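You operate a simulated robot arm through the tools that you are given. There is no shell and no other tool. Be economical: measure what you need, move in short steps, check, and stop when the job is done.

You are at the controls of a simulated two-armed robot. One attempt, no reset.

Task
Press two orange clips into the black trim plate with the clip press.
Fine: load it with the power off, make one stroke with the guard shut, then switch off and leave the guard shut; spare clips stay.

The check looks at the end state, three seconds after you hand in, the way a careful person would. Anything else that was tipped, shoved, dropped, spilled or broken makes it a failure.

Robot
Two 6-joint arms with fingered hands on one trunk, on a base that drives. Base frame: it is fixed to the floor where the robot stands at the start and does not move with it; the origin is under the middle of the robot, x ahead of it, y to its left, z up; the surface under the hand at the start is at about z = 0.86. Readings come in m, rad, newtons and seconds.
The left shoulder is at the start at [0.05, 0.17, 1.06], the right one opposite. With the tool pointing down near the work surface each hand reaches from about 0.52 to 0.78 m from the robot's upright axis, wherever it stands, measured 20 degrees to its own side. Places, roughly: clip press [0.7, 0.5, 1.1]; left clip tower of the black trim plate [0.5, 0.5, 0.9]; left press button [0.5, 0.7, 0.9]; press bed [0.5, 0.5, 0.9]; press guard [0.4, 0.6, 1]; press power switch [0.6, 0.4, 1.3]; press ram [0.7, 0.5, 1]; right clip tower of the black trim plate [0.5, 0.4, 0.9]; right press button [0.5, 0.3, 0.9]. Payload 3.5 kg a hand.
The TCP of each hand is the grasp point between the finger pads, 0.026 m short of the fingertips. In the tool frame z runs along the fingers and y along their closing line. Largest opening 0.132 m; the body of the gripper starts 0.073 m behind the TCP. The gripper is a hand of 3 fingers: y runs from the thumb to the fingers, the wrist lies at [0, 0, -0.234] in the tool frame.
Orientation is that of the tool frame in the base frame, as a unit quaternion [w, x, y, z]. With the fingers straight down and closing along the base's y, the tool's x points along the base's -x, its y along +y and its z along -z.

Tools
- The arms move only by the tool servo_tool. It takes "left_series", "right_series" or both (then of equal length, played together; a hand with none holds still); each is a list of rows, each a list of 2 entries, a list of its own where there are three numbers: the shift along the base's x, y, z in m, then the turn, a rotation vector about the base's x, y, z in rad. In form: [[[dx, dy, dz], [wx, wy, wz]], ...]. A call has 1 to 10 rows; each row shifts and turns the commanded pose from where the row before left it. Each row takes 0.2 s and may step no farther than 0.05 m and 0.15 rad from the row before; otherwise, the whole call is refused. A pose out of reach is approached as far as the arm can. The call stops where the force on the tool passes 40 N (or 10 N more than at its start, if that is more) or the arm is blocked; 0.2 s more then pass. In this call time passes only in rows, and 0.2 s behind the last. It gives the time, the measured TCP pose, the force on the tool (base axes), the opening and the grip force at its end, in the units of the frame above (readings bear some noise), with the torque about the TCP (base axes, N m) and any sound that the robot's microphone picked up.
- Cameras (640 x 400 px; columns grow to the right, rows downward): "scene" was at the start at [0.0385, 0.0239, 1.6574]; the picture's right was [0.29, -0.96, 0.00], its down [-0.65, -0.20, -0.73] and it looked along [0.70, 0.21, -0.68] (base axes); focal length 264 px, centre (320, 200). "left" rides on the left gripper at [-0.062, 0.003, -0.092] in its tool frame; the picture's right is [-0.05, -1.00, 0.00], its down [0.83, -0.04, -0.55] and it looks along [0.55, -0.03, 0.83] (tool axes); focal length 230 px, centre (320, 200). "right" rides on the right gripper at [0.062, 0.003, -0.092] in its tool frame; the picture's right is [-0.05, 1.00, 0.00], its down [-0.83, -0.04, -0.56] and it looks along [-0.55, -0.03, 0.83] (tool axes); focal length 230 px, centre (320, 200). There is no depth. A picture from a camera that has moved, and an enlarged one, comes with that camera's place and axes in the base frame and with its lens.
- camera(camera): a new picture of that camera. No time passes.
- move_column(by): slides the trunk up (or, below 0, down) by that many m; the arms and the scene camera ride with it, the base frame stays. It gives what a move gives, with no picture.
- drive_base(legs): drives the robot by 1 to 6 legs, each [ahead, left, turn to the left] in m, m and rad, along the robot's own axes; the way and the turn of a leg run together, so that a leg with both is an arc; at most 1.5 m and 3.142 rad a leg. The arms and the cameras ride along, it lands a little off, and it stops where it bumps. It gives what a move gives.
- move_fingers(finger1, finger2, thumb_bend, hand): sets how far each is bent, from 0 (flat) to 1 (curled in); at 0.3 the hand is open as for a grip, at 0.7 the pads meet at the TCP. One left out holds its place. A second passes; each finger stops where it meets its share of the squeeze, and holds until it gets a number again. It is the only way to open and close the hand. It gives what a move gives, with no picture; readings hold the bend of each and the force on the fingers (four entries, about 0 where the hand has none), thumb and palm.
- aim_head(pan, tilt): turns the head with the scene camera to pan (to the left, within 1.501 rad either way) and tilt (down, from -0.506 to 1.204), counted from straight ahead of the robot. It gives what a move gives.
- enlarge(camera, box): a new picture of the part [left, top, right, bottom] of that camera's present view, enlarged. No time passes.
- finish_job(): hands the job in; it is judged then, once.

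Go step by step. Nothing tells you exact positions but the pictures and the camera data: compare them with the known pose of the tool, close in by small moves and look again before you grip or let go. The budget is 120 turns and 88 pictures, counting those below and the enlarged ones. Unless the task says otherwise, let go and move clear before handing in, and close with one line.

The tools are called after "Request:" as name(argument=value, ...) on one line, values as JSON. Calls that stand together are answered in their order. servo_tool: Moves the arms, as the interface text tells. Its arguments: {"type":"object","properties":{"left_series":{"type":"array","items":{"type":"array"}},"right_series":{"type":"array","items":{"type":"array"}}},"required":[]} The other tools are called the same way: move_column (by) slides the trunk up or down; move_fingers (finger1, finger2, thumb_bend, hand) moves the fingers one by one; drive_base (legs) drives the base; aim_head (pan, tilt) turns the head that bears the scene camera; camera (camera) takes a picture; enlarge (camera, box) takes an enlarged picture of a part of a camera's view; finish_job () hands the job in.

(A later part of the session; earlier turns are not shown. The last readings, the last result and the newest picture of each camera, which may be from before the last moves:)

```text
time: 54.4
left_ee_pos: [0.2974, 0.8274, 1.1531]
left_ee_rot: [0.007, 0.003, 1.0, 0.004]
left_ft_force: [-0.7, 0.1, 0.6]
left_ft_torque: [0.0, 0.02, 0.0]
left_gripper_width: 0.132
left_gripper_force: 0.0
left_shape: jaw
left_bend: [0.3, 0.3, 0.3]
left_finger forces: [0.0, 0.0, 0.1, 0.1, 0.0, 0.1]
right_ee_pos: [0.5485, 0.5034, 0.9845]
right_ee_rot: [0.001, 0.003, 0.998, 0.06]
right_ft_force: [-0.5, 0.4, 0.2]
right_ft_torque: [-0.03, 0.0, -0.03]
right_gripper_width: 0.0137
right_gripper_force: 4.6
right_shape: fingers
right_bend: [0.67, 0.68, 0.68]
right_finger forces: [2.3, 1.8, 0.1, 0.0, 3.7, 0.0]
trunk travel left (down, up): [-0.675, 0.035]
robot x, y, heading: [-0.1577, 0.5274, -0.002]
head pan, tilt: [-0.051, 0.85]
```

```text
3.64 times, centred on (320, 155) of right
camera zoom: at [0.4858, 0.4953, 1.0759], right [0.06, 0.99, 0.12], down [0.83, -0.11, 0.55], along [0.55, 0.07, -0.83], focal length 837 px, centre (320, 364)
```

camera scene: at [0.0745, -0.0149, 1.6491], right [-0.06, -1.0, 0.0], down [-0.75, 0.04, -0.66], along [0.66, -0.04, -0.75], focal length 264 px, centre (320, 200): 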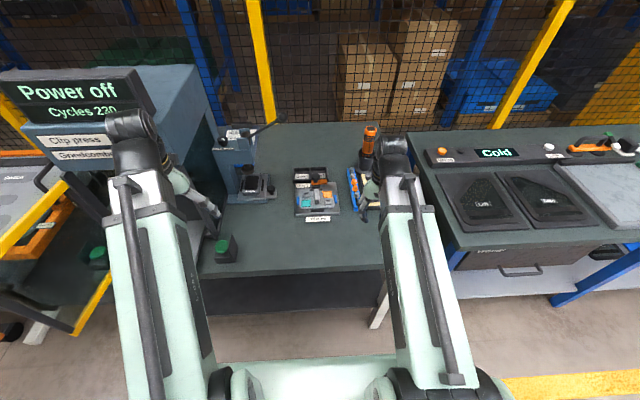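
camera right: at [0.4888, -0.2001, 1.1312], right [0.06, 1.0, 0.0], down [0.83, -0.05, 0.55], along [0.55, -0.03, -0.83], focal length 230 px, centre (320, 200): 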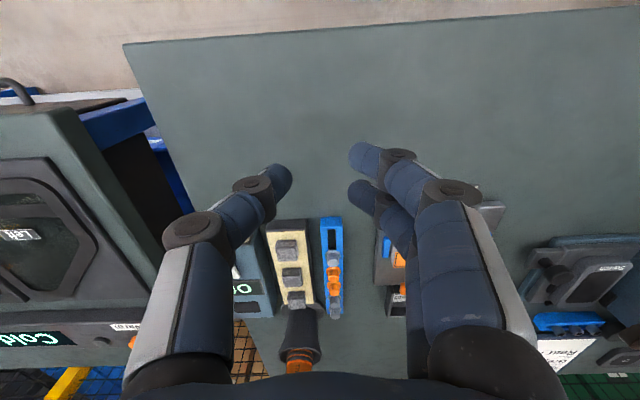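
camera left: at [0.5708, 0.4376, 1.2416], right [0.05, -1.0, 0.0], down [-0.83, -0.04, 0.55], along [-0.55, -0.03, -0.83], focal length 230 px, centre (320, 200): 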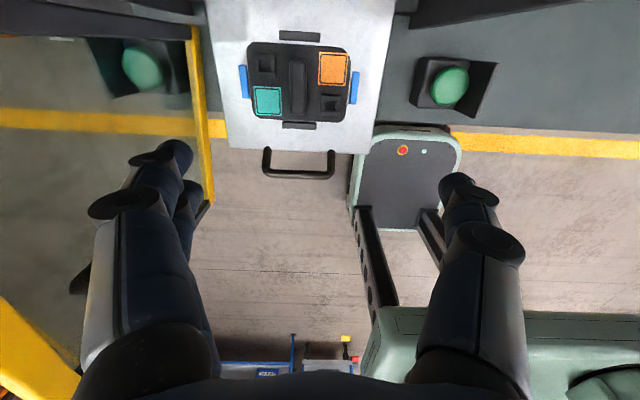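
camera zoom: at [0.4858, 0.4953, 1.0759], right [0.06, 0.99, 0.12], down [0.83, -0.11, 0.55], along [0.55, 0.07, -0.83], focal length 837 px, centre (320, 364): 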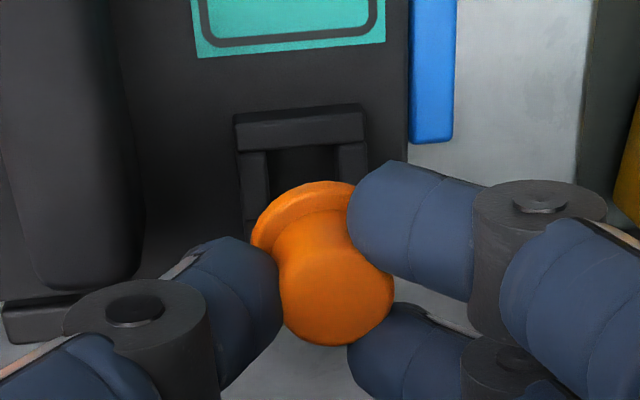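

Aligned within ~1 mm in both views. Continue down gently to contact.

Request:
servo_tool(right_series=[[[0, -0.0005, -0.008], [0, 0, 0]], [[0, 0, -0.008], [0, 0, 0]], [[0, 0, -0.005], [0, 0, 0]]])

Request:
enlarge(camera="scene", box=[292, 170, 356, 210])

```text
time: 55.2
left_ee_pos: [0.2957, 0.8273, 1.1536]
left_ee_rot: [0.008, 0.004, 1.0, 0.005]
left_ft_force: [0.4, -0.5, -0.4]
left_ft_torque: [0.02, 0.02, 0.0]
left_gripper_width: 0.1322
left_gripper_force: 0.0
left_shape: jaw
left_bend: [0.3, 0.3, 0.3]
left_finger forces: [0.1, 0.0, 0.1, 0.0, 0.0, 0.0]
right_ee_pos: [0.5487, 0.5023, 0.9633]
right_ee_rot: [0.0, 0.003, 0.998, 0.06]
right_ft_force: [-0.1, 0.4, 0.6]
right_ft_torque: [0.01, 0.0, 0.0]
right_gripper_width: 0.0134
right_gripper_force: 4.2
right_shape: fingers
right_bend: [0.67, 0.68, 0.68]
right_finger forces: [2.3, 1.8, 0.0, 0.1, 3.6, 0.1]
trunk travel left (down, up): [-0.675, 0.035]
robot x, y, heading: [-0.1522, 0.527, -0.008]
head pan, tilt: [-0.051, 0.85]
```

```text
10.00 times, centred on (324, 190) of scene
camera zoom: at [-0.12, 0.523, 1.6491], right [-0.06, -1.0, 0.0], down [-0.75, 0.04, -0.66], along [0.66, -0.04, -0.75], focal length 2638 px, centre (280, 300)
```

zoom: 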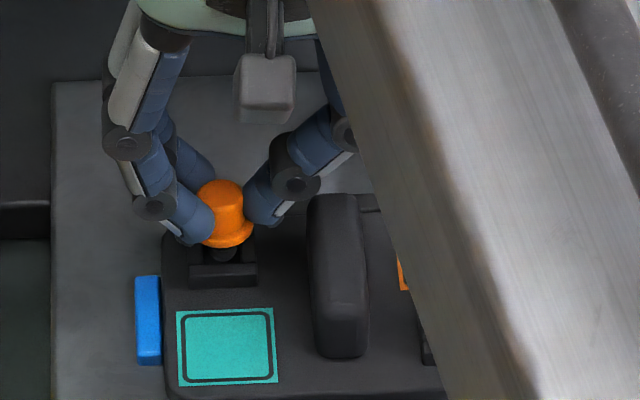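

The stem is entering the hole. Continue down.

Request:
servo_tool(right_series=[[[0, 0, -0.004], [0, 0, 0]], [[0, 0, -0.004], [0, 0, 0]], [[0, 0, -0.003], [0, 0, 0]]])

Request:
enlarge(camera="scene", box=[292, 170, 356, 210])

```text
time: 56.0
left_ee_pos: [0.2952, 0.8273, 1.1535]
left_ee_rot: [0.008, 0.003, 1.0, 0.004]
left_ft_force: [0.3, 0.2, 0.1]
left_ft_torque: [0.02, 0.02, 0.0]
left_gripper_width: 0.1317
left_gripper_force: 0.0
left_shape: jaw
left_bend: [0.3, 0.3, 0.3]
left_finger forces: [0.1, 0.0, 0.1, 0.0, 0.1, 0.0]
right_ee_pos: [0.5497, 0.5026, 0.951]
right_ee_rot: [0.001, 0.003, 0.998, 0.06]
right_ft_force: [-0.3, 2.4, 6.9]
right_ft_torque: [0.08, 0.01, -0.01]
right_gripper_width: 0.0134
right_gripper_force: 7.2
right_shape: fingers
right_bend: [0.68, 0.68, 0.69]
right_finger forces: [7.7, 2.6, 0.1, 0.1, 3.9, 0.0]
trunk travel left (down, up): [-0.675, 0.035]
robot x, y, heading: [-0.1597, 0.5286, -0.006]
head pan, tilt: [-0.051, 0.85]
```

```text
10.00 times, centred on (324, 190) of scene
camera zoom: at [-0.1207, 0.5233, 1.6491], right [-0.06, -1.0, 0.0], down [-0.75, 0.04, -0.66], along [0.66, -0.04, -0.75], focal length 2638 px, centre (280, 300)
```

zoom: 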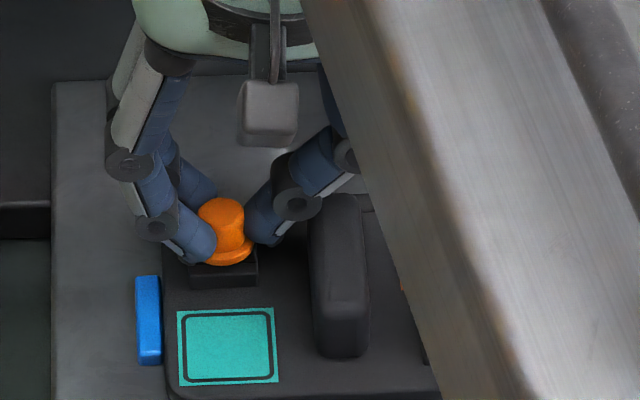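

Contact with 7 N and the flange at the tower top. Ease off 1.5 mm, open modestly, and inspect.

Request:
servo_tool(right_series=[[[0, 0.0005, 0.0015], [0, 0, 0]]])

Request:
move_fingers(hand="right", finger1=0.62, finger2=0.62, thumb_bend=0.62)

Request:
enlarge(camera="scene", box=[292, 170, 356, 210])

Request:
enlarge(camera="right", box=[270, 100, 370, 210])

```text
time: 56.4
left_ee_pos: [0.2955, 0.8266, 1.1532]
left_ee_rot: [0.008, 0.003, 1.0, 0.004]
left_ft_force: [-1.3, -0.3, -0.4]
left_ft_torque: [0.02, 0.02, 0.01]
left_gripper_width: 0.132
left_gripper_force: 0.1
left_shape: jaw
left_bend: [0.3, 0.3, 0.3]
left_finger forces: [0.1, 0.1, 0.0, 0.0, 0.0, 0.0]
right_ee_pos: [0.5508, 0.5025, 0.9514]
right_ee_rot: [0.0, 0.003, 0.998, 0.06]
right_ft_force: [-0.7, 0.6, 2.5]
right_ft_torque: [0.04, 0.04, -0.02]
right_gripper_width: 0.0133
right_gripper_force: 5.4
right_shape: fingers
right_bend: [0.68, 0.68, 0.69]
right_finger forces: [4.6, 2.5, 0.0, 0.0, 3.4, 0.0]
trunk travel left (down, up): [-0.675, 0.035]
robot x, y, heading: [-0.1558, 0.525, -0.004]
head pan, tilt: [-0.051, 0.85]
```

```text
time: 57.4
left_ee_pos: [0.2952, 0.8278, 1.1532]
left_ee_rot: [0.008, 0.004, 1.0, 0.005]
left_ft_force: [0.5, 0.0, -0.1]
left_ft_torque: [-0.01, -0.01, 0.02]
left_gripper_width: 0.1321
left_gripper_force: 0.0
left_shape: jaw
left_bend: [0.3, 0.3, 0.3]
left_finger forces: [0.0, 0.0, 0.0, 0.1, 0.1, 0.1]
right_ee_pos: [0.5493, 0.5023, 0.9509]
right_ee_rot: [0.0, 0.003, 0.998, 0.061]
right_ft_force: [0.3, -0.2, 7.4]
right_ft_torque: [-0.2, -0.02, -0.04]
right_gripper_width: 0.0257
right_gripper_force: 4.3
right_shape: fingers
right_bend: [0.62, 0.62, 0.63]
right_finger forces: [0.0, 0.1, 0.0, 0.1, 9.4, 0.0]
trunk travel left (down, up): [-0.675, 0.035]
robot x, y, heading: [-0.1543, 0.5278, -0.003]
head pan, tilt: [-0.051, 0.85]
```

```text
10.00 times, centred on (324, 190) of scene
camera zoom: at [-0.1208, 0.5231, 1.6491], right [-0.06, -1.0, 0.0], down [-0.75, 0.04, -0.66], along [0.66, -0.04, -0.75], focal length 2638 px, centre (280, 300)
```

zoom: 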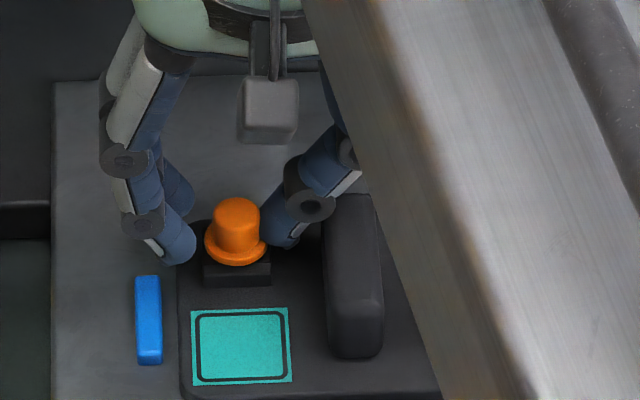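

```text
3.64 times, centred on (320, 155) of right
camera zoom: at [0.4876, 0.4948, 1.0445], right [0.06, 0.99, 0.12], down [0.83, -0.11, 0.55], along [0.56, 0.07, -0.83], focal length 837 px, centre (320, 364)
```

zoom: 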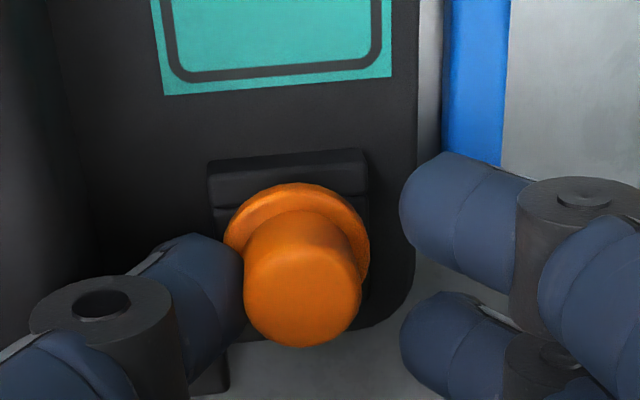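

The clip is seated; the thumb is pressing something (9 N), having nudged the plate within its nest. Lift straight up in small steps.

Request:
servo_tool(right_series=[[[0, 0, 0.003], [0, 0, 0]], [[0, 0, 0.005], [0, 0, 0]]])

Request:
enlarge(camera="scene", box=[292, 170, 356, 210])

```text
time: 58.0
left_ee_pos: [0.2961, 0.8272, 1.1529]
left_ee_rot: [0.008, 0.003, 1.0, 0.004]
left_ft_force: [-0.3, 0.0, 0.2]
left_ft_torque: [-0.01, -0.02, 0.01]
left_gripper_width: 0.1319
left_gripper_force: 0.0
left_shape: jaw
left_bend: [0.3, 0.3, 0.3]
left_finger forces: [0.0, 0.0, 0.1, 0.1, 0.1, 0.0]
right_ee_pos: [0.5492, 0.5026, 0.9608]
right_ee_rot: [0.0, 0.003, 0.998, 0.061]
right_ft_force: [0.0, -1.1, 0.0]
right_ft_torque: [-0.02, -0.03, 0.01]
right_gripper_width: 0.0279
right_gripper_force: 0.0
right_shape: fingers
right_bend: [0.62, 0.62, 0.62]
right_finger forces: [0.0, 0.0, 0.0, 0.0, 0.0, 0.0]
trunk travel left (down, up): [-0.675, 0.035]
robot x, y, heading: [-0.1569, 0.5287, -0.01]
head pan, tilt: [-0.051, 0.85]
```

```text
10.00 times, centred on (324, 190) of scene
camera zoom: at [-0.1201, 0.523, 1.649], right [-0.06, -1.0, 0.0], down [-0.75, 0.04, -0.66], along [0.66, -0.04, -0.75], focal length 2638 px, centre (280, 300)
```

zoom: 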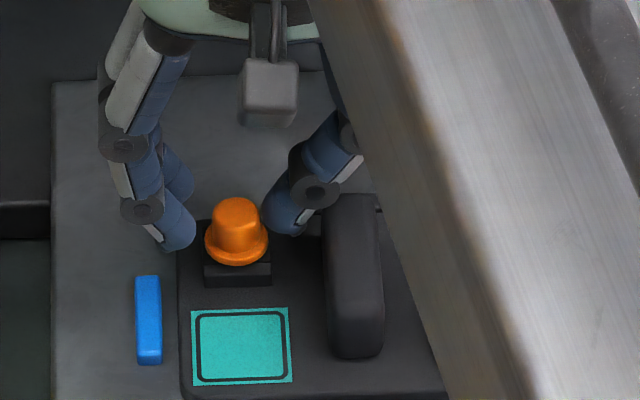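

Both clips are on their towers. Lift clear and retreat to in front of the bed handle, then look at it.

Request:
servo_tool(right_series=[[[0, 0, 0.03], [0, 0, 0]], [[0, 0, 0.04], [0, 0, 0]], [[-0.03, 0, 0.025], [-0.06, 0, 0]], [[-0.045, -0.01, 0], [-0.06, 0, 0]], [[-0.045, -0.01, 0], [0, 0, 0]], [[-0.045, -0.01, 0], [0, 0, 0]], [[-0.045, -0.01, 0], [0, 0, 0]], [[-0.03, 0, -0.03], [0, 0, 0]]])

Request:
camera(camera="right")

Request:
enlarge(camera="scene", box=[260, 130, 400, 250])

```text
time: 59.8
left_ee_pos: [0.2965, 0.8283, 1.1529]
left_ee_rot: [0.008, 0.003, 1.0, 0.004]
left_ft_force: [0.1, -1.1, 0.4]
left_ft_torque: [0.03, -0.01, 0.0]
left_gripper_width: 0.1318
left_gripper_force: 0.0
left_shape: jaw
left_bend: [0.3, 0.3, 0.3]
left_finger forces: [0.0, 0.0, 0.0, 0.1, 0.0, 0.1]
right_ee_pos: [0.3121, 0.46, 1.0271]
right_ee_rot: [0.0, 0.003, 1.0, 0.0]
right_ft_force: [0.9, 0.6, 0.0]
right_ft_torque: [-0.01, 0.02, -0.03]
right_gripper_width: 0.0278
right_gripper_force: 0.1
right_shape: fingers
right_bend: [0.62, 0.62, 0.62]
right_finger forces: [0.0, 0.0, 0.0, 0.0, 0.1, 0.0]
trunk travel left (down, up): [-0.675, 0.035]
robot x, y, heading: [-0.1567, 0.5267, -0.005]
head pan, tilt: [-0.051, 0.85]
```

```text
24 pictures are left
camera right: at [0.2502, 0.4638, 1.1194], right [0.06, 1.0, 0.0], down [0.83, -0.05, 0.56], along [0.55, -0.03, -0.83], focal length 230 px, centre (320, 200)
```

right: 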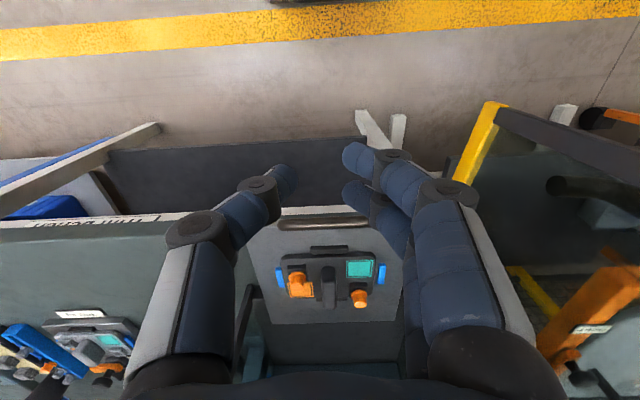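

```text
3.33 times, centred on (330, 190) of scene
camera zoom: at [-0.12, 0.523, 1.6491], right [-0.06, -1.0, 0.0], down [-0.75, 0.04, -0.66], along [0.66, -0.04, -0.75], focal length 880 px, centre (287, 233)
```

zoom: 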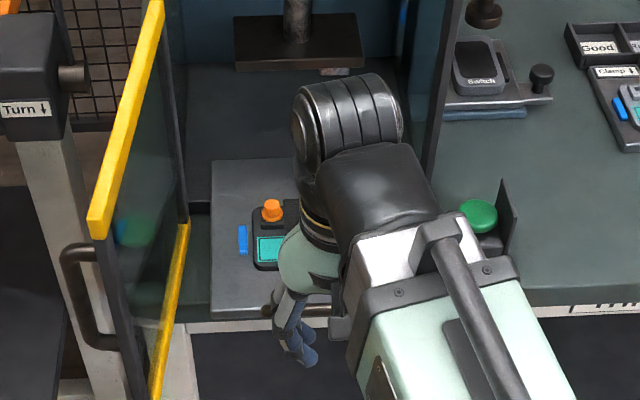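

The bed handle bar is at ≈ (0.404, 0.46, 0.931). I'll close the fingers, lower in front of it, and approach.

Request:
move_fingers(hand="right", finger1=0.68, finger2=0.68, thumb_bend=0.68)

Request:
servo_tool(right_series=[[[0, 0, -0.045], [0, 0, 0]], [[0, 0, -0.048], [0, 0, 0]], [[0.02, 0, 0], [0, 0, 0]], [[0.02, 0, 0], [0, 0, 0]], [[0.01, 0, 0], [0, 0, 0]], [[0.01, 0, 0], [0, 0, 0]]])

Request:
enlarge(camera="right", box=[220, 120, 420, 300])

```text
time: 60.8
left_ee_pos: [0.296, 0.8267, 1.1528]
left_ee_rot: [0.006, 0.003, 1.0, 0.005]
left_ft_force: [0.4, -0.1, 0.2]
left_ft_torque: [0.0, -0.02, 0.02]
left_gripper_width: 0.1318
left_gripper_force: 0.0
left_shape: jaw
left_bend: [0.3, 0.3, 0.3]
left_finger forces: [0.0, 0.0, 0.0, 0.1, 0.1, 0.0]
right_ee_pos: [0.312, 0.4589, 1.0267]
right_ee_rot: [0.0, 0.003, 1.0, 0.0]
right_ft_force: [-0.6, 1.0, 0.0]
right_ft_torque: [0.0, 0.03, -0.02]
right_gripper_width: 0.0117
right_gripper_force: 0.1
right_shape: fingers
right_bend: [0.68, 0.68, 0.68]
right_finger forces: [0.0, 0.1, 0.0, 0.0, 0.0, 0.1]
trunk travel left (down, up): [-0.675, 0.035]
robot x, y, heading: [-0.1552, 0.5261, -0.006]
head pan, tilt: [-0.051, 0.85]
```

```text
time: 62.2
left_ee_pos: [0.296, 0.8271, 1.1526]
left_ee_rot: [0.008, 0.003, 1.0, 0.005]
left_ft_force: [0.0, 0.1, -0.6]
left_ft_torque: [0.01, -0.01, -0.04]
left_gripper_width: 0.1319
left_gripper_force: 0.0
left_shape: jaw
left_bend: [0.3, 0.3, 0.3]
left_finger forces: [0.0, 0.0, 0.1, 0.0, 0.0, 0.0]
right_ee_pos: [0.37, 0.4616, 0.9322]
right_ee_rot: [0.0, 0.004, 1.0, 0.0]
right_ft_force: [-0.9, 0.0, 0.4]
right_ft_torque: [-0.01, -0.02, 0.01]
right_gripper_width: 0.0115
right_gripper_force: 0.0
right_shape: fingers
right_bend: [0.68, 0.68, 0.68]
right_finger forces: [0.0, 0.0, 0.0, 0.0, 0.1, 0.1]
trunk travel left (down, up): [-0.675, 0.035]
robot x, y, heading: [-0.1581, 0.5272, -0.002]
head pan, tilt: [-0.051, 0.85]
```

```text
2.22 times, centred on (320, 210) of right
camera zoom: at [0.3084, 0.4661, 1.0236], right [0.06, 1.0, 0.0], down [0.83, -0.05, 0.56], along [0.55, -0.03, -0.83], focal length 511 px, centre (320, 178)
```

zoom: 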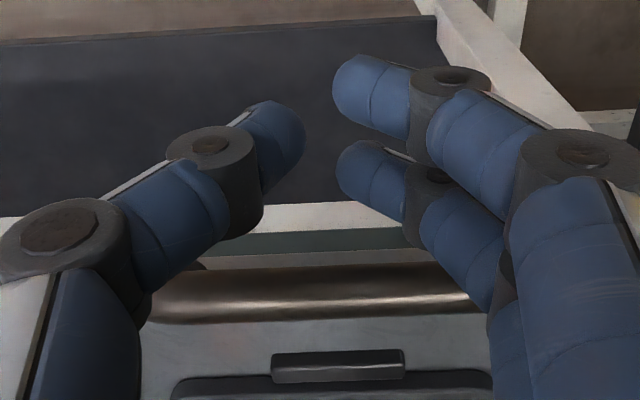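

The bar is just ahead of the fingers. Push the bed in slowly.

Request:
servo_tool(right_series=[[[0.006, 0, 0], [0, 0, 0]], [[0.006, 0, 0], [0, 0, 0]], [[0.008, 0, 0], [0, 0, 0]], [[0.01, 0, 0], [0, 0, 0]], [[0.01, 0, 0], [0, 0, 0]], [[0.01, 0, 0], [0, 0, 0]]])

Request:
enlarge(camera="right", box=[180, 120, 460, 400])

```text
time: 63.6
left_ee_pos: [0.2959, 0.8284, 1.1535]
left_ee_rot: [0.008, 0.003, 1.0, 0.004]
left_ft_force: [0.2, -0.4, -0.6]
left_ft_torque: [0.03, 0.0, 0.02]
left_gripper_width: 0.1321
left_gripper_force: 0.1
left_shape: jaw
left_bend: [0.3, 0.3, 0.3]
left_finger forces: [0.0, 0.0, 0.1, 0.1, 0.1, 0.0]
right_ee_pos: [0.4198, 0.4626, 0.9316]
right_ee_rot: [0.0, 0.004, 1.0, 0.0]
right_ft_force: [-1.9, 0.6, -0.5]
right_ft_torque: [0.02, 0.01, 0.03]
right_gripper_width: 0.0115
right_gripper_force: 0.2
right_shape: fingers
right_bend: [0.68, 0.68, 0.68]
right_finger forces: [0.0, 1.8, 0.1, 0.0, 0.0, 0.0]
trunk travel left (down, up): [-0.675, 0.035]
robot x, y, heading: [-0.1585, 0.5271, -0.008]
head pan, tilt: [-0.051, 0.85]
```

```text
1.43 times, centred on (320, 260) of right
camera zoom: at [0.3572, 0.4662, 1.0241], right [0.06, 1.0, 0.0], down [0.83, -0.05, 0.56], along [0.55, -0.03, -0.83], focal length 329 px, centre (320, 114)
```

zoom: 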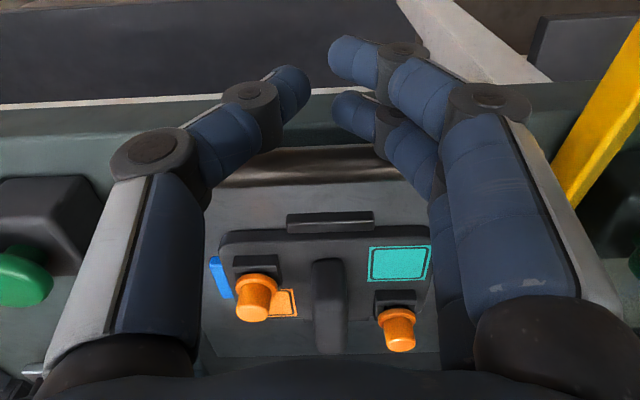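

The bed slides easily (~2 N), clips steady. Continue.

Request:
servo_tool(right_series=[[[0.01, 0, 0], [0, 0, 0]], [[0.012, 0, 0], [0, 0, 0]], [[0.012, 0, 0], [0, 0, 0]], [[0.012, 0, 0], [0, 0, 0]], [[0.012, 0, 0], [0, 0, 0]], [[0.012, 0, 0], [0, 0, 0]], [[0.01, 0, 0], [0, 0, 0]], [[0.008, 0, 0], [0, 0, 0]]])

Request:
servo_tool(right_series=[[[0.006, 0, 0], [0, 0, 0]], [[0.006, 0, 0], [0, 0, 0]]])

Request:
servo_tool(right_series=[[[0.006, 0, 0], [0, 0, 0]], [[0.006, 0, 0], [0, 0, 0]]])

Request:
camera(camera="right")

```text
time: 65.4
left_ee_pos: [0.2963, 0.8274, 1.1523]
left_ee_rot: [0.008, 0.003, 1.0, 0.005]
left_ft_force: [0.3, 0.5, 0.9]
left_ft_torque: [0.02, 0.02, 0.02]
left_gripper_width: 0.1319
left_gripper_force: 0.0
left_shape: jaw
left_bend: [0.3, 0.3, 0.3]
left_finger forces: [0.0, 0.1, 0.1, 0.0, 0.0, 0.1]
right_ee_pos: [0.5064, 0.4622, 0.9338]
right_ee_rot: [0.0, 0.003, 1.0, -0.001]
right_ft_force: [-2.0, 0.6, 0.4]
right_ft_torque: [-0.02, 0.02, 0.1]
right_gripper_width: 0.0115
right_gripper_force: 0.6
right_shape: fingers
right_bend: [0.68, 0.68, 0.68]
right_finger forces: [0.0, 2.0, 0.0, 0.0, 0.0, 0.0]
trunk travel left (down, up): [-0.675, 0.035]
robot x, y, heading: [-0.158, 0.5257, -0.004]
head pan, tilt: [-0.051, 0.85]
```

```text
time: 66.0
left_ee_pos: [0.2949, 0.8274, 1.1531]
left_ee_rot: [0.008, 0.003, 1.0, 0.005]
left_ft_force: [0.8, -0.3, -1.0]
left_ft_torque: [0.0, 0.02, -0.02]
left_gripper_width: 0.1319
left_gripper_force: 0.0
left_shape: jaw
left_bend: [0.3, 0.3, 0.3]
left_finger forces: [0.0, 0.1, 0.1, 0.1, 0.1, 0.0]
right_ee_pos: [0.5178, 0.4615, 0.934]
right_ee_rot: [-0.001, 0.002, 1.0, 0.001]
right_ft_force: [-1.8, -0.2, -0.6]
right_ft_torque: [-0.02, 0.01, 0.06]
right_gripper_width: 0.0115
right_gripper_force: 1.1
right_shape: fingers
right_bend: [0.68, 0.68, 0.68]
right_finger forces: [0.1, 2.2, 0.0, 0.1, 0.0, 0.1]
trunk travel left (down, up): [-0.675, 0.035]
robot x, y, heading: [-0.1568, 0.5318, -0.006]
head pan, tilt: [-0.051, 0.85]
```

```text
time: 66.6
left_ee_pos: [0.2965, 0.826, 1.1535]
left_ee_rot: [0.008, 0.003, 1.0, 0.004]
left_ft_force: [0.0, 0.0, 0.3]
left_ft_torque: [0.02, -0.01, 0.0]
left_gripper_width: 0.1318
left_gripper_force: 0.0
left_shape: jaw
left_bend: [0.3, 0.3, 0.3]
left_finger forces: [0.1, 0.1, 0.0, 0.0, 0.0, 0.0]
right_ee_pos: [0.5305, 0.4616, 0.9335]
right_ee_rot: [0.0, 0.003, 1.0, 0.0]
right_ft_force: [-1.6, 0.5, -0.6]
right_ft_torque: [-0.03, 0.05, 0.1]
right_gripper_width: 0.0114
right_gripper_force: 1.1
right_shape: fingers
right_bend: [0.68, 0.68, 0.68]
right_finger forces: [0.0, 2.0, 0.0, 0.0, 0.0, 0.1]
trunk travel left (down, up): [-0.675, 0.035]
robot x, y, heading: [-0.1571, 0.525, -0.006]
head pan, tilt: [-0.051, 0.85]
```

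```text
20 pictures are left
camera right: at [0.4685, 0.4659, 1.0262], right [0.06, 1.0, 0.0], down [0.83, -0.05, 0.56], along [0.55, -0.03, -0.83], focal length 230 px, centre (320, 200)
```

right: 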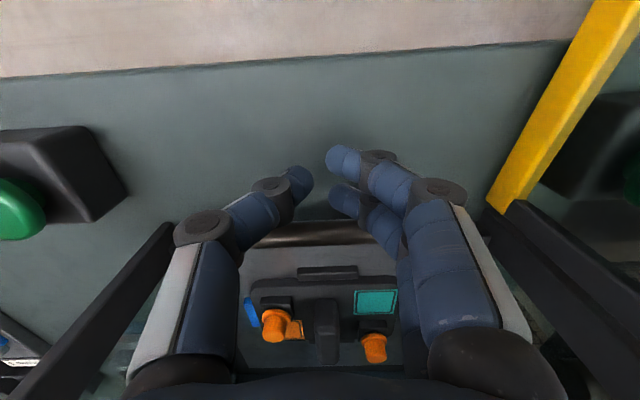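

Still sliding; continue until the end stop is felt.

Request:
servo_tool(right_series=[[[0.006, 0, 0], [0, 0, 0]], [[0.006, 0, 0], [0, 0, 0]]])

Request:
servo_tool(right_series=[[[0.005, 0, 0], [0, 0, 0]], [[0.005, 0, 0], [0, 0, 0]]])

Request:
enlarge(camera="scene", box=[260, 90, 400, 230])

```text
time: 67.2
left_ee_pos: [0.2955, 0.8277, 1.1536]
left_ee_rot: [0.009, 0.004, 1.0, 0.005]
left_ft_force: [0.1, -0.6, -0.2]
left_ft_torque: [-0.01, 0.06, -0.02]
left_gripper_width: 0.1321
left_gripper_force: 0.1
left_shape: jaw
left_bend: [0.3, 0.3, 0.3]
left_finger forces: [0.1, 0.1, 0.0, 0.0, 0.0, 0.1]
right_ee_pos: [0.5423, 0.461, 0.9323]
right_ee_rot: [0.001, 0.003, 1.0, 0.0]
right_ft_force: [-1.4, 1.5, 1.4]
right_ft_torque: [0.01, -0.04, 0.09]
right_gripper_width: 0.0115
right_gripper_force: 1.3
right_shape: fingers
right_bend: [0.68, 0.67, 0.68]
right_finger forces: [0.1, 2.1, 0.1, 0.0, 0.0, 0.0]
trunk travel left (down, up): [-0.675, 0.035]
robot x, y, heading: [-0.1561, 0.5297, -0.009]
head pan, tilt: [-0.051, 0.85]
```

```text
time: 67.8
left_ee_pos: [0.2962, 0.8266, 1.1532]
left_ee_rot: [0.007, 0.004, 1.0, 0.004]
left_ft_force: [1.3, 0.2, 0.8]
left_ft_torque: [0.0, -0.01, -0.01]
left_gripper_width: 0.1318
left_gripper_force: 0.0
left_shape: jaw
left_bend: [0.3, 0.3, 0.3]
left_finger forces: [0.0, 0.0, 0.0, 0.0, 0.1, 0.0]
right_ee_pos: [0.5506, 0.4619, 0.9331]
right_ee_rot: [0.0, 0.004, 1.0, 0.0]
right_ft_force: [-2.5, 1.4, 0.1]
right_ft_torque: [0.03, -0.04, 0.07]
right_gripper_width: 0.0111
right_gripper_force: 1.3
right_shape: fingers
right_bend: [0.68, 0.67, 0.68]
right_finger forces: [0.0, 2.3, 0.0, 0.0, 0.0, 0.0]
trunk travel left (down, up): [-0.675, 0.035]
robot x, y, heading: [-0.1582, 0.5295, -0.003]
head pan, tilt: [-0.051, 0.85]
```

```text
2.86 times, centred on (330, 160) of scene
camera zoom: at [-0.1203, 0.5231, 1.6491], right [-0.06, -1.0, 0.0], down [-0.75, 0.04, -0.66], along [0.66, -0.04, -0.75], focal length 754 px, centre (291, 314)
```

zoom: 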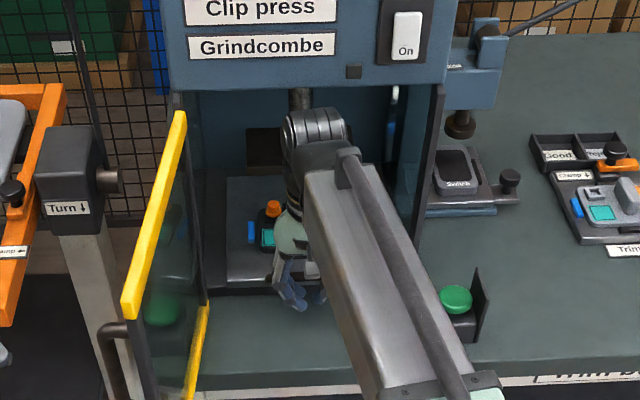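

Nearly at the guard plane; still free. I'll lower the hand a little for headroom under the press head and keep pushing to the stop.

Request:
servo_tool(right_series=[[[-0.004, 0, -0.012], [0, 0, 0]], [[0.007, 0, 0], [0, 0, 0]], [[0.005, 0, 0], [0, 0, 0]], [[0.005, 0, 0], [0, 0, 0]]])

Request:
servo_tool(right_series=[[[0.005, 0, 0], [0, 0, 0]], [[0.004, 0, 0], [0, 0, 0]]])

```text
time: 68.8
left_ee_pos: [0.2963, 0.8276, 1.1545]
left_ee_rot: [0.008, 0.003, 1.0, 0.004]
left_ft_force: [0.1, 1.2, -0.7]
left_ft_torque: [-0.03, -0.02, 0.0]
left_gripper_width: 0.1317
left_gripper_force: 0.1
left_shape: jaw
left_bend: [0.3, 0.3, 0.3]
left_finger forces: [0.0, 0.0, 0.0, 0.1, 0.1, 0.1]
right_ee_pos: [0.5659, 0.4604, 0.9207]
right_ee_rot: [0.0, 0.003, 1.0, -0.001]
right_ft_force: [-2.3, -1.1, -0.2]
right_ft_torque: [0.0, -0.05, 0.07]
right_gripper_width: 0.0112
right_gripper_force: 0.9
right_shape: fingers
right_bend: [0.68, 0.68, 0.68]
right_finger forces: [0.0, 2.4, 0.0, 0.1, 0.0, 0.0]
trunk travel left (down, up): [-0.675, 0.035]
robot x, y, heading: [-0.1597, 0.5242, -0.009]
head pan, tilt: [-0.051, 0.85]
```

```text
time: 69.4
left_ee_pos: [0.2961, 0.8271, 1.1526]
left_ee_rot: [0.008, 0.004, 1.0, 0.004]
left_ft_force: [0.1, 0.0, -1.4]
left_ft_torque: [0.0, 0.0, -0.01]
left_gripper_width: 0.132
left_gripper_force: 0.1
left_shape: jaw
left_bend: [0.3, 0.3, 0.3]
left_finger forces: [0.0, 0.1, 0.0, 0.1, 0.0, 0.0]
right_ee_pos: [0.5745, 0.4603, 0.9197]
right_ee_rot: [0.001, 0.003, 1.0, 0.001]
right_ft_force: [-1.4, -0.6, -0.4]
right_ft_torque: [0.0, -0.03, 0.06]
right_gripper_width: 0.0116
right_gripper_force: 1.5
right_shape: fingers
right_bend: [0.68, 0.68, 0.68]
right_finger forces: [0.0, 2.3, 0.0, 0.0, 0.0, 0.0]
trunk travel left (down, up): [-0.675, 0.035]
robot x, y, heading: [-0.1578, 0.5272, -0.002]
head pan, tilt: [-0.051, 0.85]
```

Request:
enlarge(camera="scene", box=[290, 110, 380, 200])

```text
4.44 times, centred on (335, 155) of scene
camera zoom: at [-0.1202, 0.5229, 1.6491], right [-0.06, -1.0, 0.0], down [-0.75, 0.04, -0.66], along [0.66, -0.04, -0.75], focal length 1173 px, centre (253, 400)
```

zoom: 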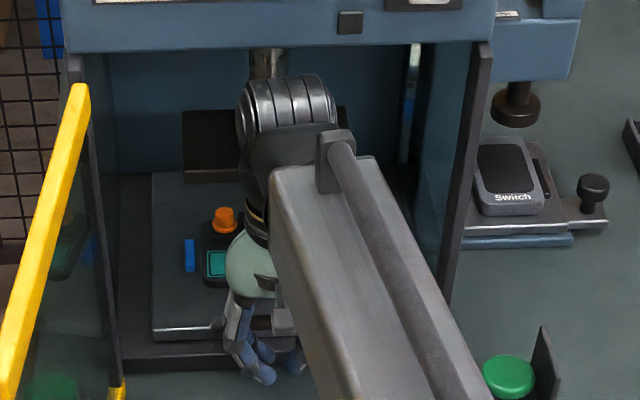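

The bed needs to go further under the ram; I'll tilt the hand (fingers forward, wrist back) for clearance and continue to the stop.

Request:
servo_tool(right_series=[[[-0.008, 0, 0.004], [0, 0, 0]], [[0, 0, 0.002], [0, -0.15, 0]], [[0, 0, 0.002], [0, -0.15, 0]], [[0.01, 0, 0], [0, 0, 0]], [[0.006, 0, 0], [0, 0, 0]], [[0.005, 0, 0], [0, 0, 0]]])

Request:
servo_tool(right_series=[[[0.005, 0, 0], [0, 0, 0]], [[0.005, 0, 0], [0, 0, 0]], [[0.004, 0, 0], [0, 0, 0]]])

Request:
enlarge(camera="scene", box=[290, 110, 380, 200])

```text
time: 70.8
left_ee_pos: [0.2959, 0.8279, 1.1532]
left_ee_rot: [0.007, 0.004, 1.0, 0.004]
left_ft_force: [0.7, 0.6, 0.6]
left_ft_torque: [0.03, -0.02, -0.06]
left_gripper_width: 0.132
left_gripper_force: 0.1
left_shape: jaw
left_bend: [0.3, 0.3, 0.3]
left_finger forces: [0.1, 0.0, 0.1, 0.1, 0.0, 0.0]
right_ee_pos: [0.587, 0.4617, 0.9297]
right_ee_rot: [0.149, 0.003, 0.989, 0.0]
right_ft_force: [-0.3, 0.6, 0.0]
right_ft_torque: [-0.03, -0.01, 0.03]
right_gripper_width: 0.0113
right_gripper_force: 0.0
right_shape: fingers
right_bend: [0.68, 0.68, 0.68]
right_finger forces: [0.0, 0.7, 0.1, 0.0, 0.0, 0.0]
trunk travel left (down, up): [-0.675, 0.035]
robot x, y, heading: [-0.1531, 0.5275, -0.011]
head pan, tilt: [-0.051, 0.85]
```

```text
time: 71.5
left_ee_pos: [0.2945, 0.8267, 1.1534]
left_ee_rot: [0.009, 0.003, 1.0, 0.004]
left_ft_force: [0.9, 0.4, -0.5]
left_ft_torque: [0.02, 0.0, -0.02]
left_gripper_width: 0.1319
left_gripper_force: 0.0
left_shape: jaw
left_bend: [0.3, 0.3, 0.3]
left_finger forces: [0.0, 0.0, 0.1, 0.0, 0.1, 0.1]
right_ee_pos: [0.5899, 0.463, 0.928]
right_ee_rot: [0.141, 0.001, 0.99, 0.0]
right_ft_force: [-19.6, -0.3, 5.1]
right_ft_torque: [0.17, -0.12, 0.47]
right_gripper_width: 0.0114
right_gripper_force: 9.9
right_shape: fingers
right_bend: [0.68, 0.7, 0.68]
right_finger forces: [0.1, 19.2, 0.1, 0.0, 0.0, 0.1]
trunk travel left (down, up): [-0.675, 0.035]
robot x, y, heading: [-0.1598, 0.5237, -0.01]
head pan, tilt: [-0.051, 0.85]
stopped in row 3 (right hand): the force on the tool passed its limit at 44 N (the readings are from after the stop); the commanded pose is now the measured one
```

```text
4.44 times, centred on (335, 155) of scene
camera zoom: at [-0.1223, 0.523, 1.6493], right [-0.06, -1.0, 0.0], down [-0.75, 0.04, -0.66], along [0.66, -0.04, -0.75], focal length 1173 px, centre (253, 400)
```

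zoom: 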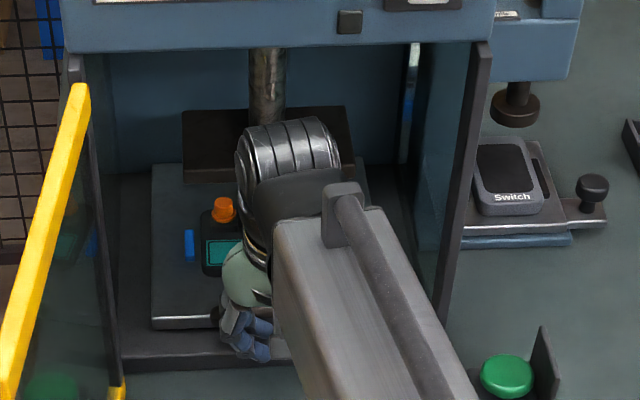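

The bed hit its stop (20 N steady) with clips in place under the ram. Retract the right hand clear of the guard's swing, and fold the left hand into a fist.

Request:
servo_tool(right_series=[[[-0.04, 0, 0], [0, 0, 0]], [[-0.045, 0, 0], [0, 0, 0]], [[-0.03, -0.02, 0.02], [0, 0.15, 0]], [[-0.03, -0.02, 0.03], [0, 0.14, 0]], [[-0.03, -0.03, 0.025], [0, 0, 0]], [[-0.03, -0.035, 0.015], [0, 0, 0]], [[-0.03, -0.038, 0], [0, 0, 0]], [[-0.02, -0.045, 0], [0, 0, 0]], [[0, -0.048, 0], [0, 0, 0]]])

Request:
move_fingers(hand="left", finger1=0.7, finger2=0.7, thumb_bend=0.7)

Request:
camera(camera="scene")

```text
time: 73.5
left_ee_pos: [0.2944, 0.8276, 1.1534]
left_ee_rot: [0.009, 0.004, 1.0, 0.005]
left_ft_force: [-0.5, 0.4, 0.8]
left_ft_torque: [0.03, 0.03, -0.03]
left_gripper_width: 0.1323
left_gripper_force: 0.0
left_shape: jaw
left_bend: [0.3, 0.3, 0.3]
left_finger forces: [0.0, 0.1, 0.1, 0.0, 0.1, 0.0]
right_ee_pos: [0.34, 0.2268, 1.0138]
right_ee_rot: [-0.002, 0.001, 1.0, 0.0]
right_ft_force: [0.1, -0.5, 0.0]
right_ft_torque: [-0.01, -0.04, 0.0]
right_gripper_width: 0.0114
right_gripper_force: 0.0
right_shape: fingers
right_bend: [0.68, 0.68, 0.68]
right_finger forces: [0.1, 0.1, 0.0, 0.0, 0.0, 0.1]
trunk travel left (down, up): [-0.675, 0.035]
robot x, y, heading: [-0.1551, 0.5257, -0.002]
head pan, tilt: [-0.051, 0.85]
```

```text
time: 74.5
left_ee_pos: [0.2951, 0.827, 1.1535]
left_ee_rot: [0.008, 0.003, 1.0, 0.004]
left_ft_force: [0.6, -0.6, 0.5]
left_ft_torque: [-0.01, 0.01, 0.0]
left_gripper_width: 0.006
left_gripper_force: 0.1
left_shape: fingers
left_bend: [0.7, 0.7, 0.7]
left_finger forces: [0.0, 0.0, 0.1, 0.0, 0.0, 0.0]
right_ee_pos: [0.3397, 0.2279, 1.0138]
right_ee_rot: [-0.002, 0.002, 1.0, 0.0]
right_ft_force: [-0.2, -0.1, 0.2]
right_ft_torque: [0.01, 0.0, -0.01]
right_gripper_width: 0.0111
right_gripper_force: 0.1
right_shape: fingers
right_bend: [0.68, 0.68, 0.68]
right_finger forces: [0.1, 0.1, 0.1, 0.0, 0.0, 0.0]
trunk travel left (down, up): [-0.675, 0.035]
robot x, y, heading: [-0.1576, 0.5251, -0.004]
head pan, tilt: [-0.051, 0.85]
```

```text
16 pictures are left
camera scene: at [-0.1206, 0.523, 1.6491], right [-0.06, -1.0, 0.0], down [-0.75, 0.04, -0.66], along [0.66, -0.04, -0.75], focal length 264 px, centre (320, 200)
```

scene: 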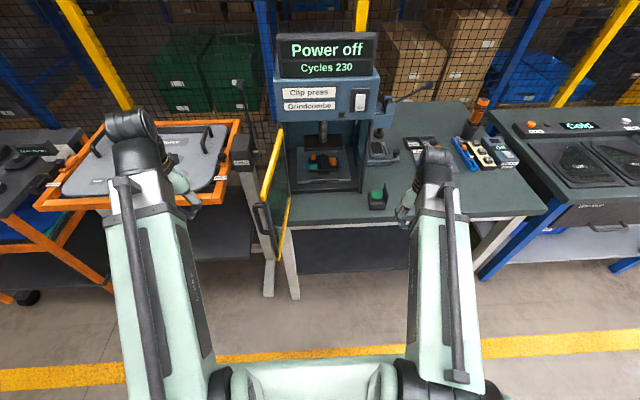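

Request:
enlarge(camera="scene", box=[290, 115, 360, 185])

```text
5.71 times, centred on (325, 150) of scene
camera zoom: at [-0.1206, 0.523, 1.6491], right [-0.06, -1.0, 0.0], down [-0.75, 0.04, -0.66], along [0.66, -0.04, -0.75], focal length 1508 px, centre (291, 486)
```

zoom: 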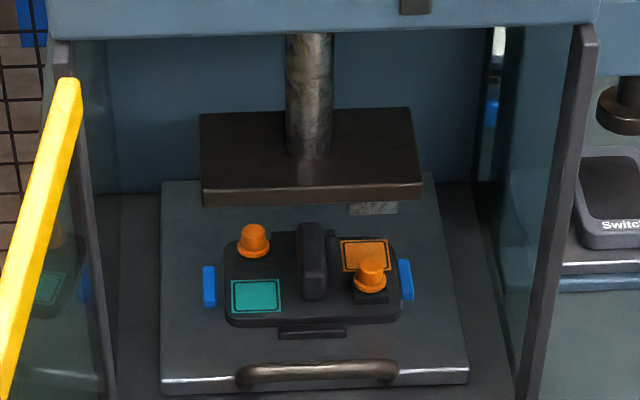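

Both clips upright on their towers under the ram; tray fully in. Now bring the left fist to the outer side of the guard.

Request:
servo_tool(left_series=[[[0.02, -0.015, -0.035], [0, 0, 0]], [[0.02, -0.02, -0.035], [0, 0, 0]], [[0.025, -0.025, -0.033], [0, 0, 0]], [[0.025, -0.03, 0], [0, 0, 0]]])

Request:
enlarge(camera="scene", box=[180, 110, 340, 260])

```text
time: 75.5
left_ee_pos: [0.3855, 0.7358, 1.0489]
left_ee_rot: [0.008, 0.003, 1.0, 0.004]
left_ft_force: [-0.7, 0.8, 0.0]
left_ft_torque: [0.02, -0.02, 0.03]
left_gripper_width: 0.0061
left_gripper_force: 0.1
left_shape: fingers
left_bend: [0.7, 0.7, 0.7]
left_finger forces: [0.0, 0.0, 0.0, 0.0, 0.0, 0.0]
right_ee_pos: [0.3415, 0.2274, 1.0148]
right_ee_rot: [-0.002, 0.002, 1.0, 0.0]
right_ft_force: [1.0, 0.5, 0.2]
right_ft_torque: [-0.03, -0.01, 0.01]
right_gripper_width: 0.0111
right_gripper_force: 0.1
right_shape: fingers
right_bend: [0.68, 0.68, 0.68]
right_finger forces: [0.0, 0.0, 0.0, 0.1, 0.1, 0.0]
trunk travel left (down, up): [-0.675, 0.035]
robot x, y, heading: [-0.1579, 0.529, -0.003]
head pan, tilt: [-0.051, 0.85]
```

```text
2.67 times, centred on (260, 185) of scene
camera zoom: at [-0.1204, 0.5225, 1.6491], right [-0.06, -1.0, 0.0], down [-0.75, 0.04, -0.66], along [0.66, -0.04, -0.75], focal length 704 px, centre (480, 240)
```

zoom: 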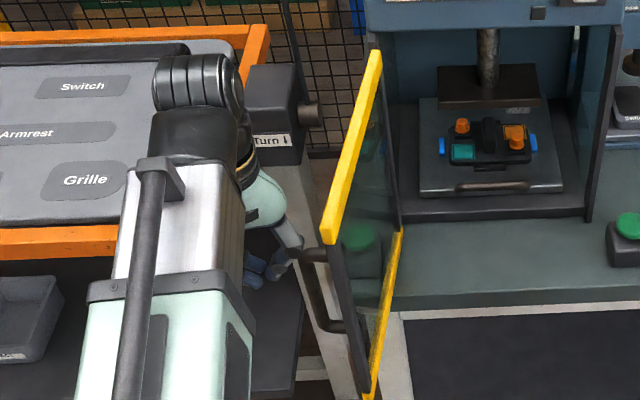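

Clear. Move in to touch the guard and start swinging it, watching force.

Request:
servo_tool(left_series=[[[0.004, -0.025, 0], [0, 0, 0]], [[0.001, -0.024, 0], [0, 0, 0]], [[-0.007, -0.0187, 0], [0, 0, 0.105]], [[-0.007, -0.0187, 0], [0, 0, 0.105]]])

Request:
enlarge(camera="scene", box=[180, 110, 340, 260])

```text
time: 76.5
left_ee_pos: [0.3756, 0.6514, 1.0504]
left_ee_rot: [0.007, -0.101, 0.995, 0.005]
left_ft_force: [0.1, 0.4, 0.2]
left_ft_torque: [-0.04, 0.01, 0.01]
left_gripper_width: 0.0058
left_gripper_force: 0.1
left_shape: fingers
left_bend: [0.7, 0.7, 0.7]
left_finger forces: [0.0, 0.0, 0.0, 0.0, 0.0, 0.0]
right_ee_pos: [0.3401, 0.2284, 1.0138]
right_ee_rot: [-0.001, 0.001, 1.0, 0.0]
right_ft_force: [0.1, -0.1, 0.7]
right_ft_torque: [0.03, -0.02, 0.01]
right_gripper_width: 0.0112
right_gripper_force: 0.0
right_shape: fingers
right_bend: [0.68, 0.68, 0.68]
right_finger forces: [0.1, 0.1, 0.1, 0.1, 0.0, 0.1]
trunk travel left (down, up): [-0.675, 0.035]
robot x, y, heading: [-0.155, 0.5271, -0.006]
head pan, tilt: [-0.051, 0.85]
```

```text
2.67 times, centred on (260, 185) of scene
camera zoom: at [-0.1207, 0.5228, 1.6491], right [-0.06, -1.0, 0.0], down [-0.75, 0.04, -0.66], along [0.66, -0.04, -0.75], focal length 704 px, centre (480, 240)
```

zoom: 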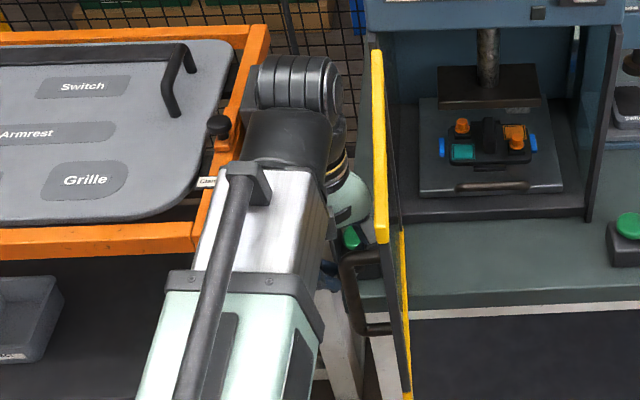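

The guard swings freely. Continue along its arc with yaw.

Request:
servo_tool(left_series=[[[-0.003, -0.0198, 0], [0, 0, 0.105]], [[-0.003, -0.0198, 0], [0, 0, 0.105]], [[0.0011, -0.02, 0], [0, 0, 0.105]], [[0.0011, -0.02, 0], [0, 0, 0.105]], [[0.0053, -0.0193, 0], [0, 0, 0.105]], [[0.0053, -0.0193, 0], [0, 0, 0.105]], [[0.0091, -0.0178, 0], [0, 0, 0.105]], [[0.0091, -0.0178, 0], [0, 0, 0.105]]])

Request:
enlarge(camera="scene", box=[220, 90, 400, 270])

```text
time: 78.3
left_ee_pos: [0.3987, 0.4969, 1.0511]
left_ee_rot: [0.005, -0.5, 0.866, 0.008]
left_ft_force: [-0.5, -0.7, -0.1]
left_ft_torque: [-0.02, -0.01, 0.02]
left_gripper_width: 0.0059
left_gripper_force: 0.1
left_shape: fingers
left_bend: [0.7, 0.7, 0.7]
left_finger forces: [0.0, 0.0, 0.0, 0.0, 0.0, 0.1]
right_ee_pos: [0.3414, 0.2268, 1.0137]
right_ee_rot: [-0.001, 0.002, 1.0, -0.001]
right_ft_force: [0.5, 0.3, 0.0]
right_ft_torque: [0.0, 0.01, 0.02]
right_gripper_width: 0.0115
right_gripper_force: 0.0
right_shape: fingers
right_bend: [0.68, 0.68, 0.68]
right_finger forces: [0.0, 0.1, 0.0, 0.0, 0.0, 0.0]
trunk travel left (down, up): [-0.675, 0.035]
robot x, y, heading: [-0.1591, 0.5281, -0.007]
head pan, tilt: [-0.051, 0.85]
```

```text
2.22 times, centred on (310, 180) of scene
camera zoom: at [-0.1205, 0.5227, 1.6491], right [-0.06, -1.0, 0.0], down [-0.75, 0.04, -0.66], along [0.66, -0.04, -0.75], focal length 586 px, centre (342, 244)
```

zoom: 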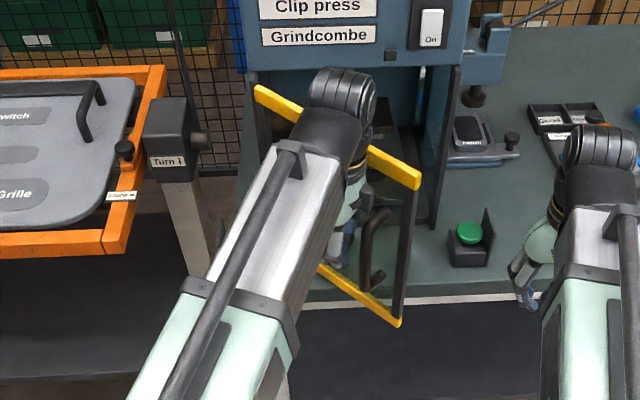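

Request:
servo_tool(left_series=[[[0.0126, -0.0155, 0], [0, 0, 0.105]], [[0.0126, -0.0155, 0], [0, 0, 0.105]], [[0.0156, -0.0126, 0], [0, 0, 0.105]], [[0.0156, -0.0126, 0], [0, 0, 0.105]], [[0.0194, -0.0096, 0], [0, 0, 0.105]], [[0.0194, -0.0096, 0], [0, 0, 0.105]]])

Request:
enlarge(camera="scene", box=[220, 90, 400, 270])

```text
time: 79.7
left_ee_pos: [0.4851, 0.5867, 1.0511]
left_ee_rot: [-0.005, -0.588, 0.809, -0.001]
left_ft_force: [-0.2, -0.5, 0.0]
left_ft_torque: [0.02, 0.0, 0.01]
left_gripper_width: 0.0054
left_gripper_force: 0.1
left_shape: fingers
left_bend: [0.7, 0.7, 0.7]
left_finger forces: [0.1, 0.0, 0.0, 0.0, 0.0, 0.1]
left hand out of reach, approached as far as the arm can: row 1, 2, 3, 4, 5, 6
right_ee_pos: [0.3408, 0.2276, 1.0129]
right_ee_rot: [-0.002, 0.001, 1.0, 0.0]
right_ft_force: [-0.7, 0.2, -0.5]
right_ft_torque: [-0.02, 0.0, 0.0]
right_gripper_width: 0.0112
right_gripper_force: 0.1
right_shape: fingers
right_bend: [0.68, 0.68, 0.68]
right_finger forces: [0.0, 0.0, 0.0, 0.0, 0.0, 0.0]
trunk travel left (down, up): [-0.675, 0.035]
robot x, y, heading: [-0.1596, 0.5284, -0.007]
head pan, tilt: [-0.051, 0.85]
```

```text
2.22 times, centred on (310, 180) of scene
camera zoom: at [-0.1206, 0.5228, 1.6491], right [-0.06, -1.0, 0.0], down [-0.75, 0.04, -0.66], along [0.66, -0.04, -0.75], focal length 586 px, centre (342, 244)
```

zoom: 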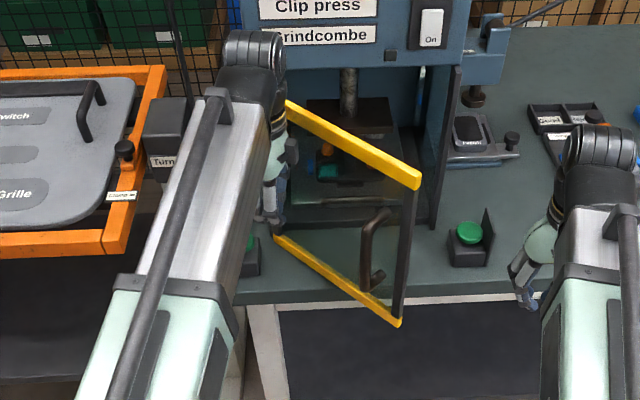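

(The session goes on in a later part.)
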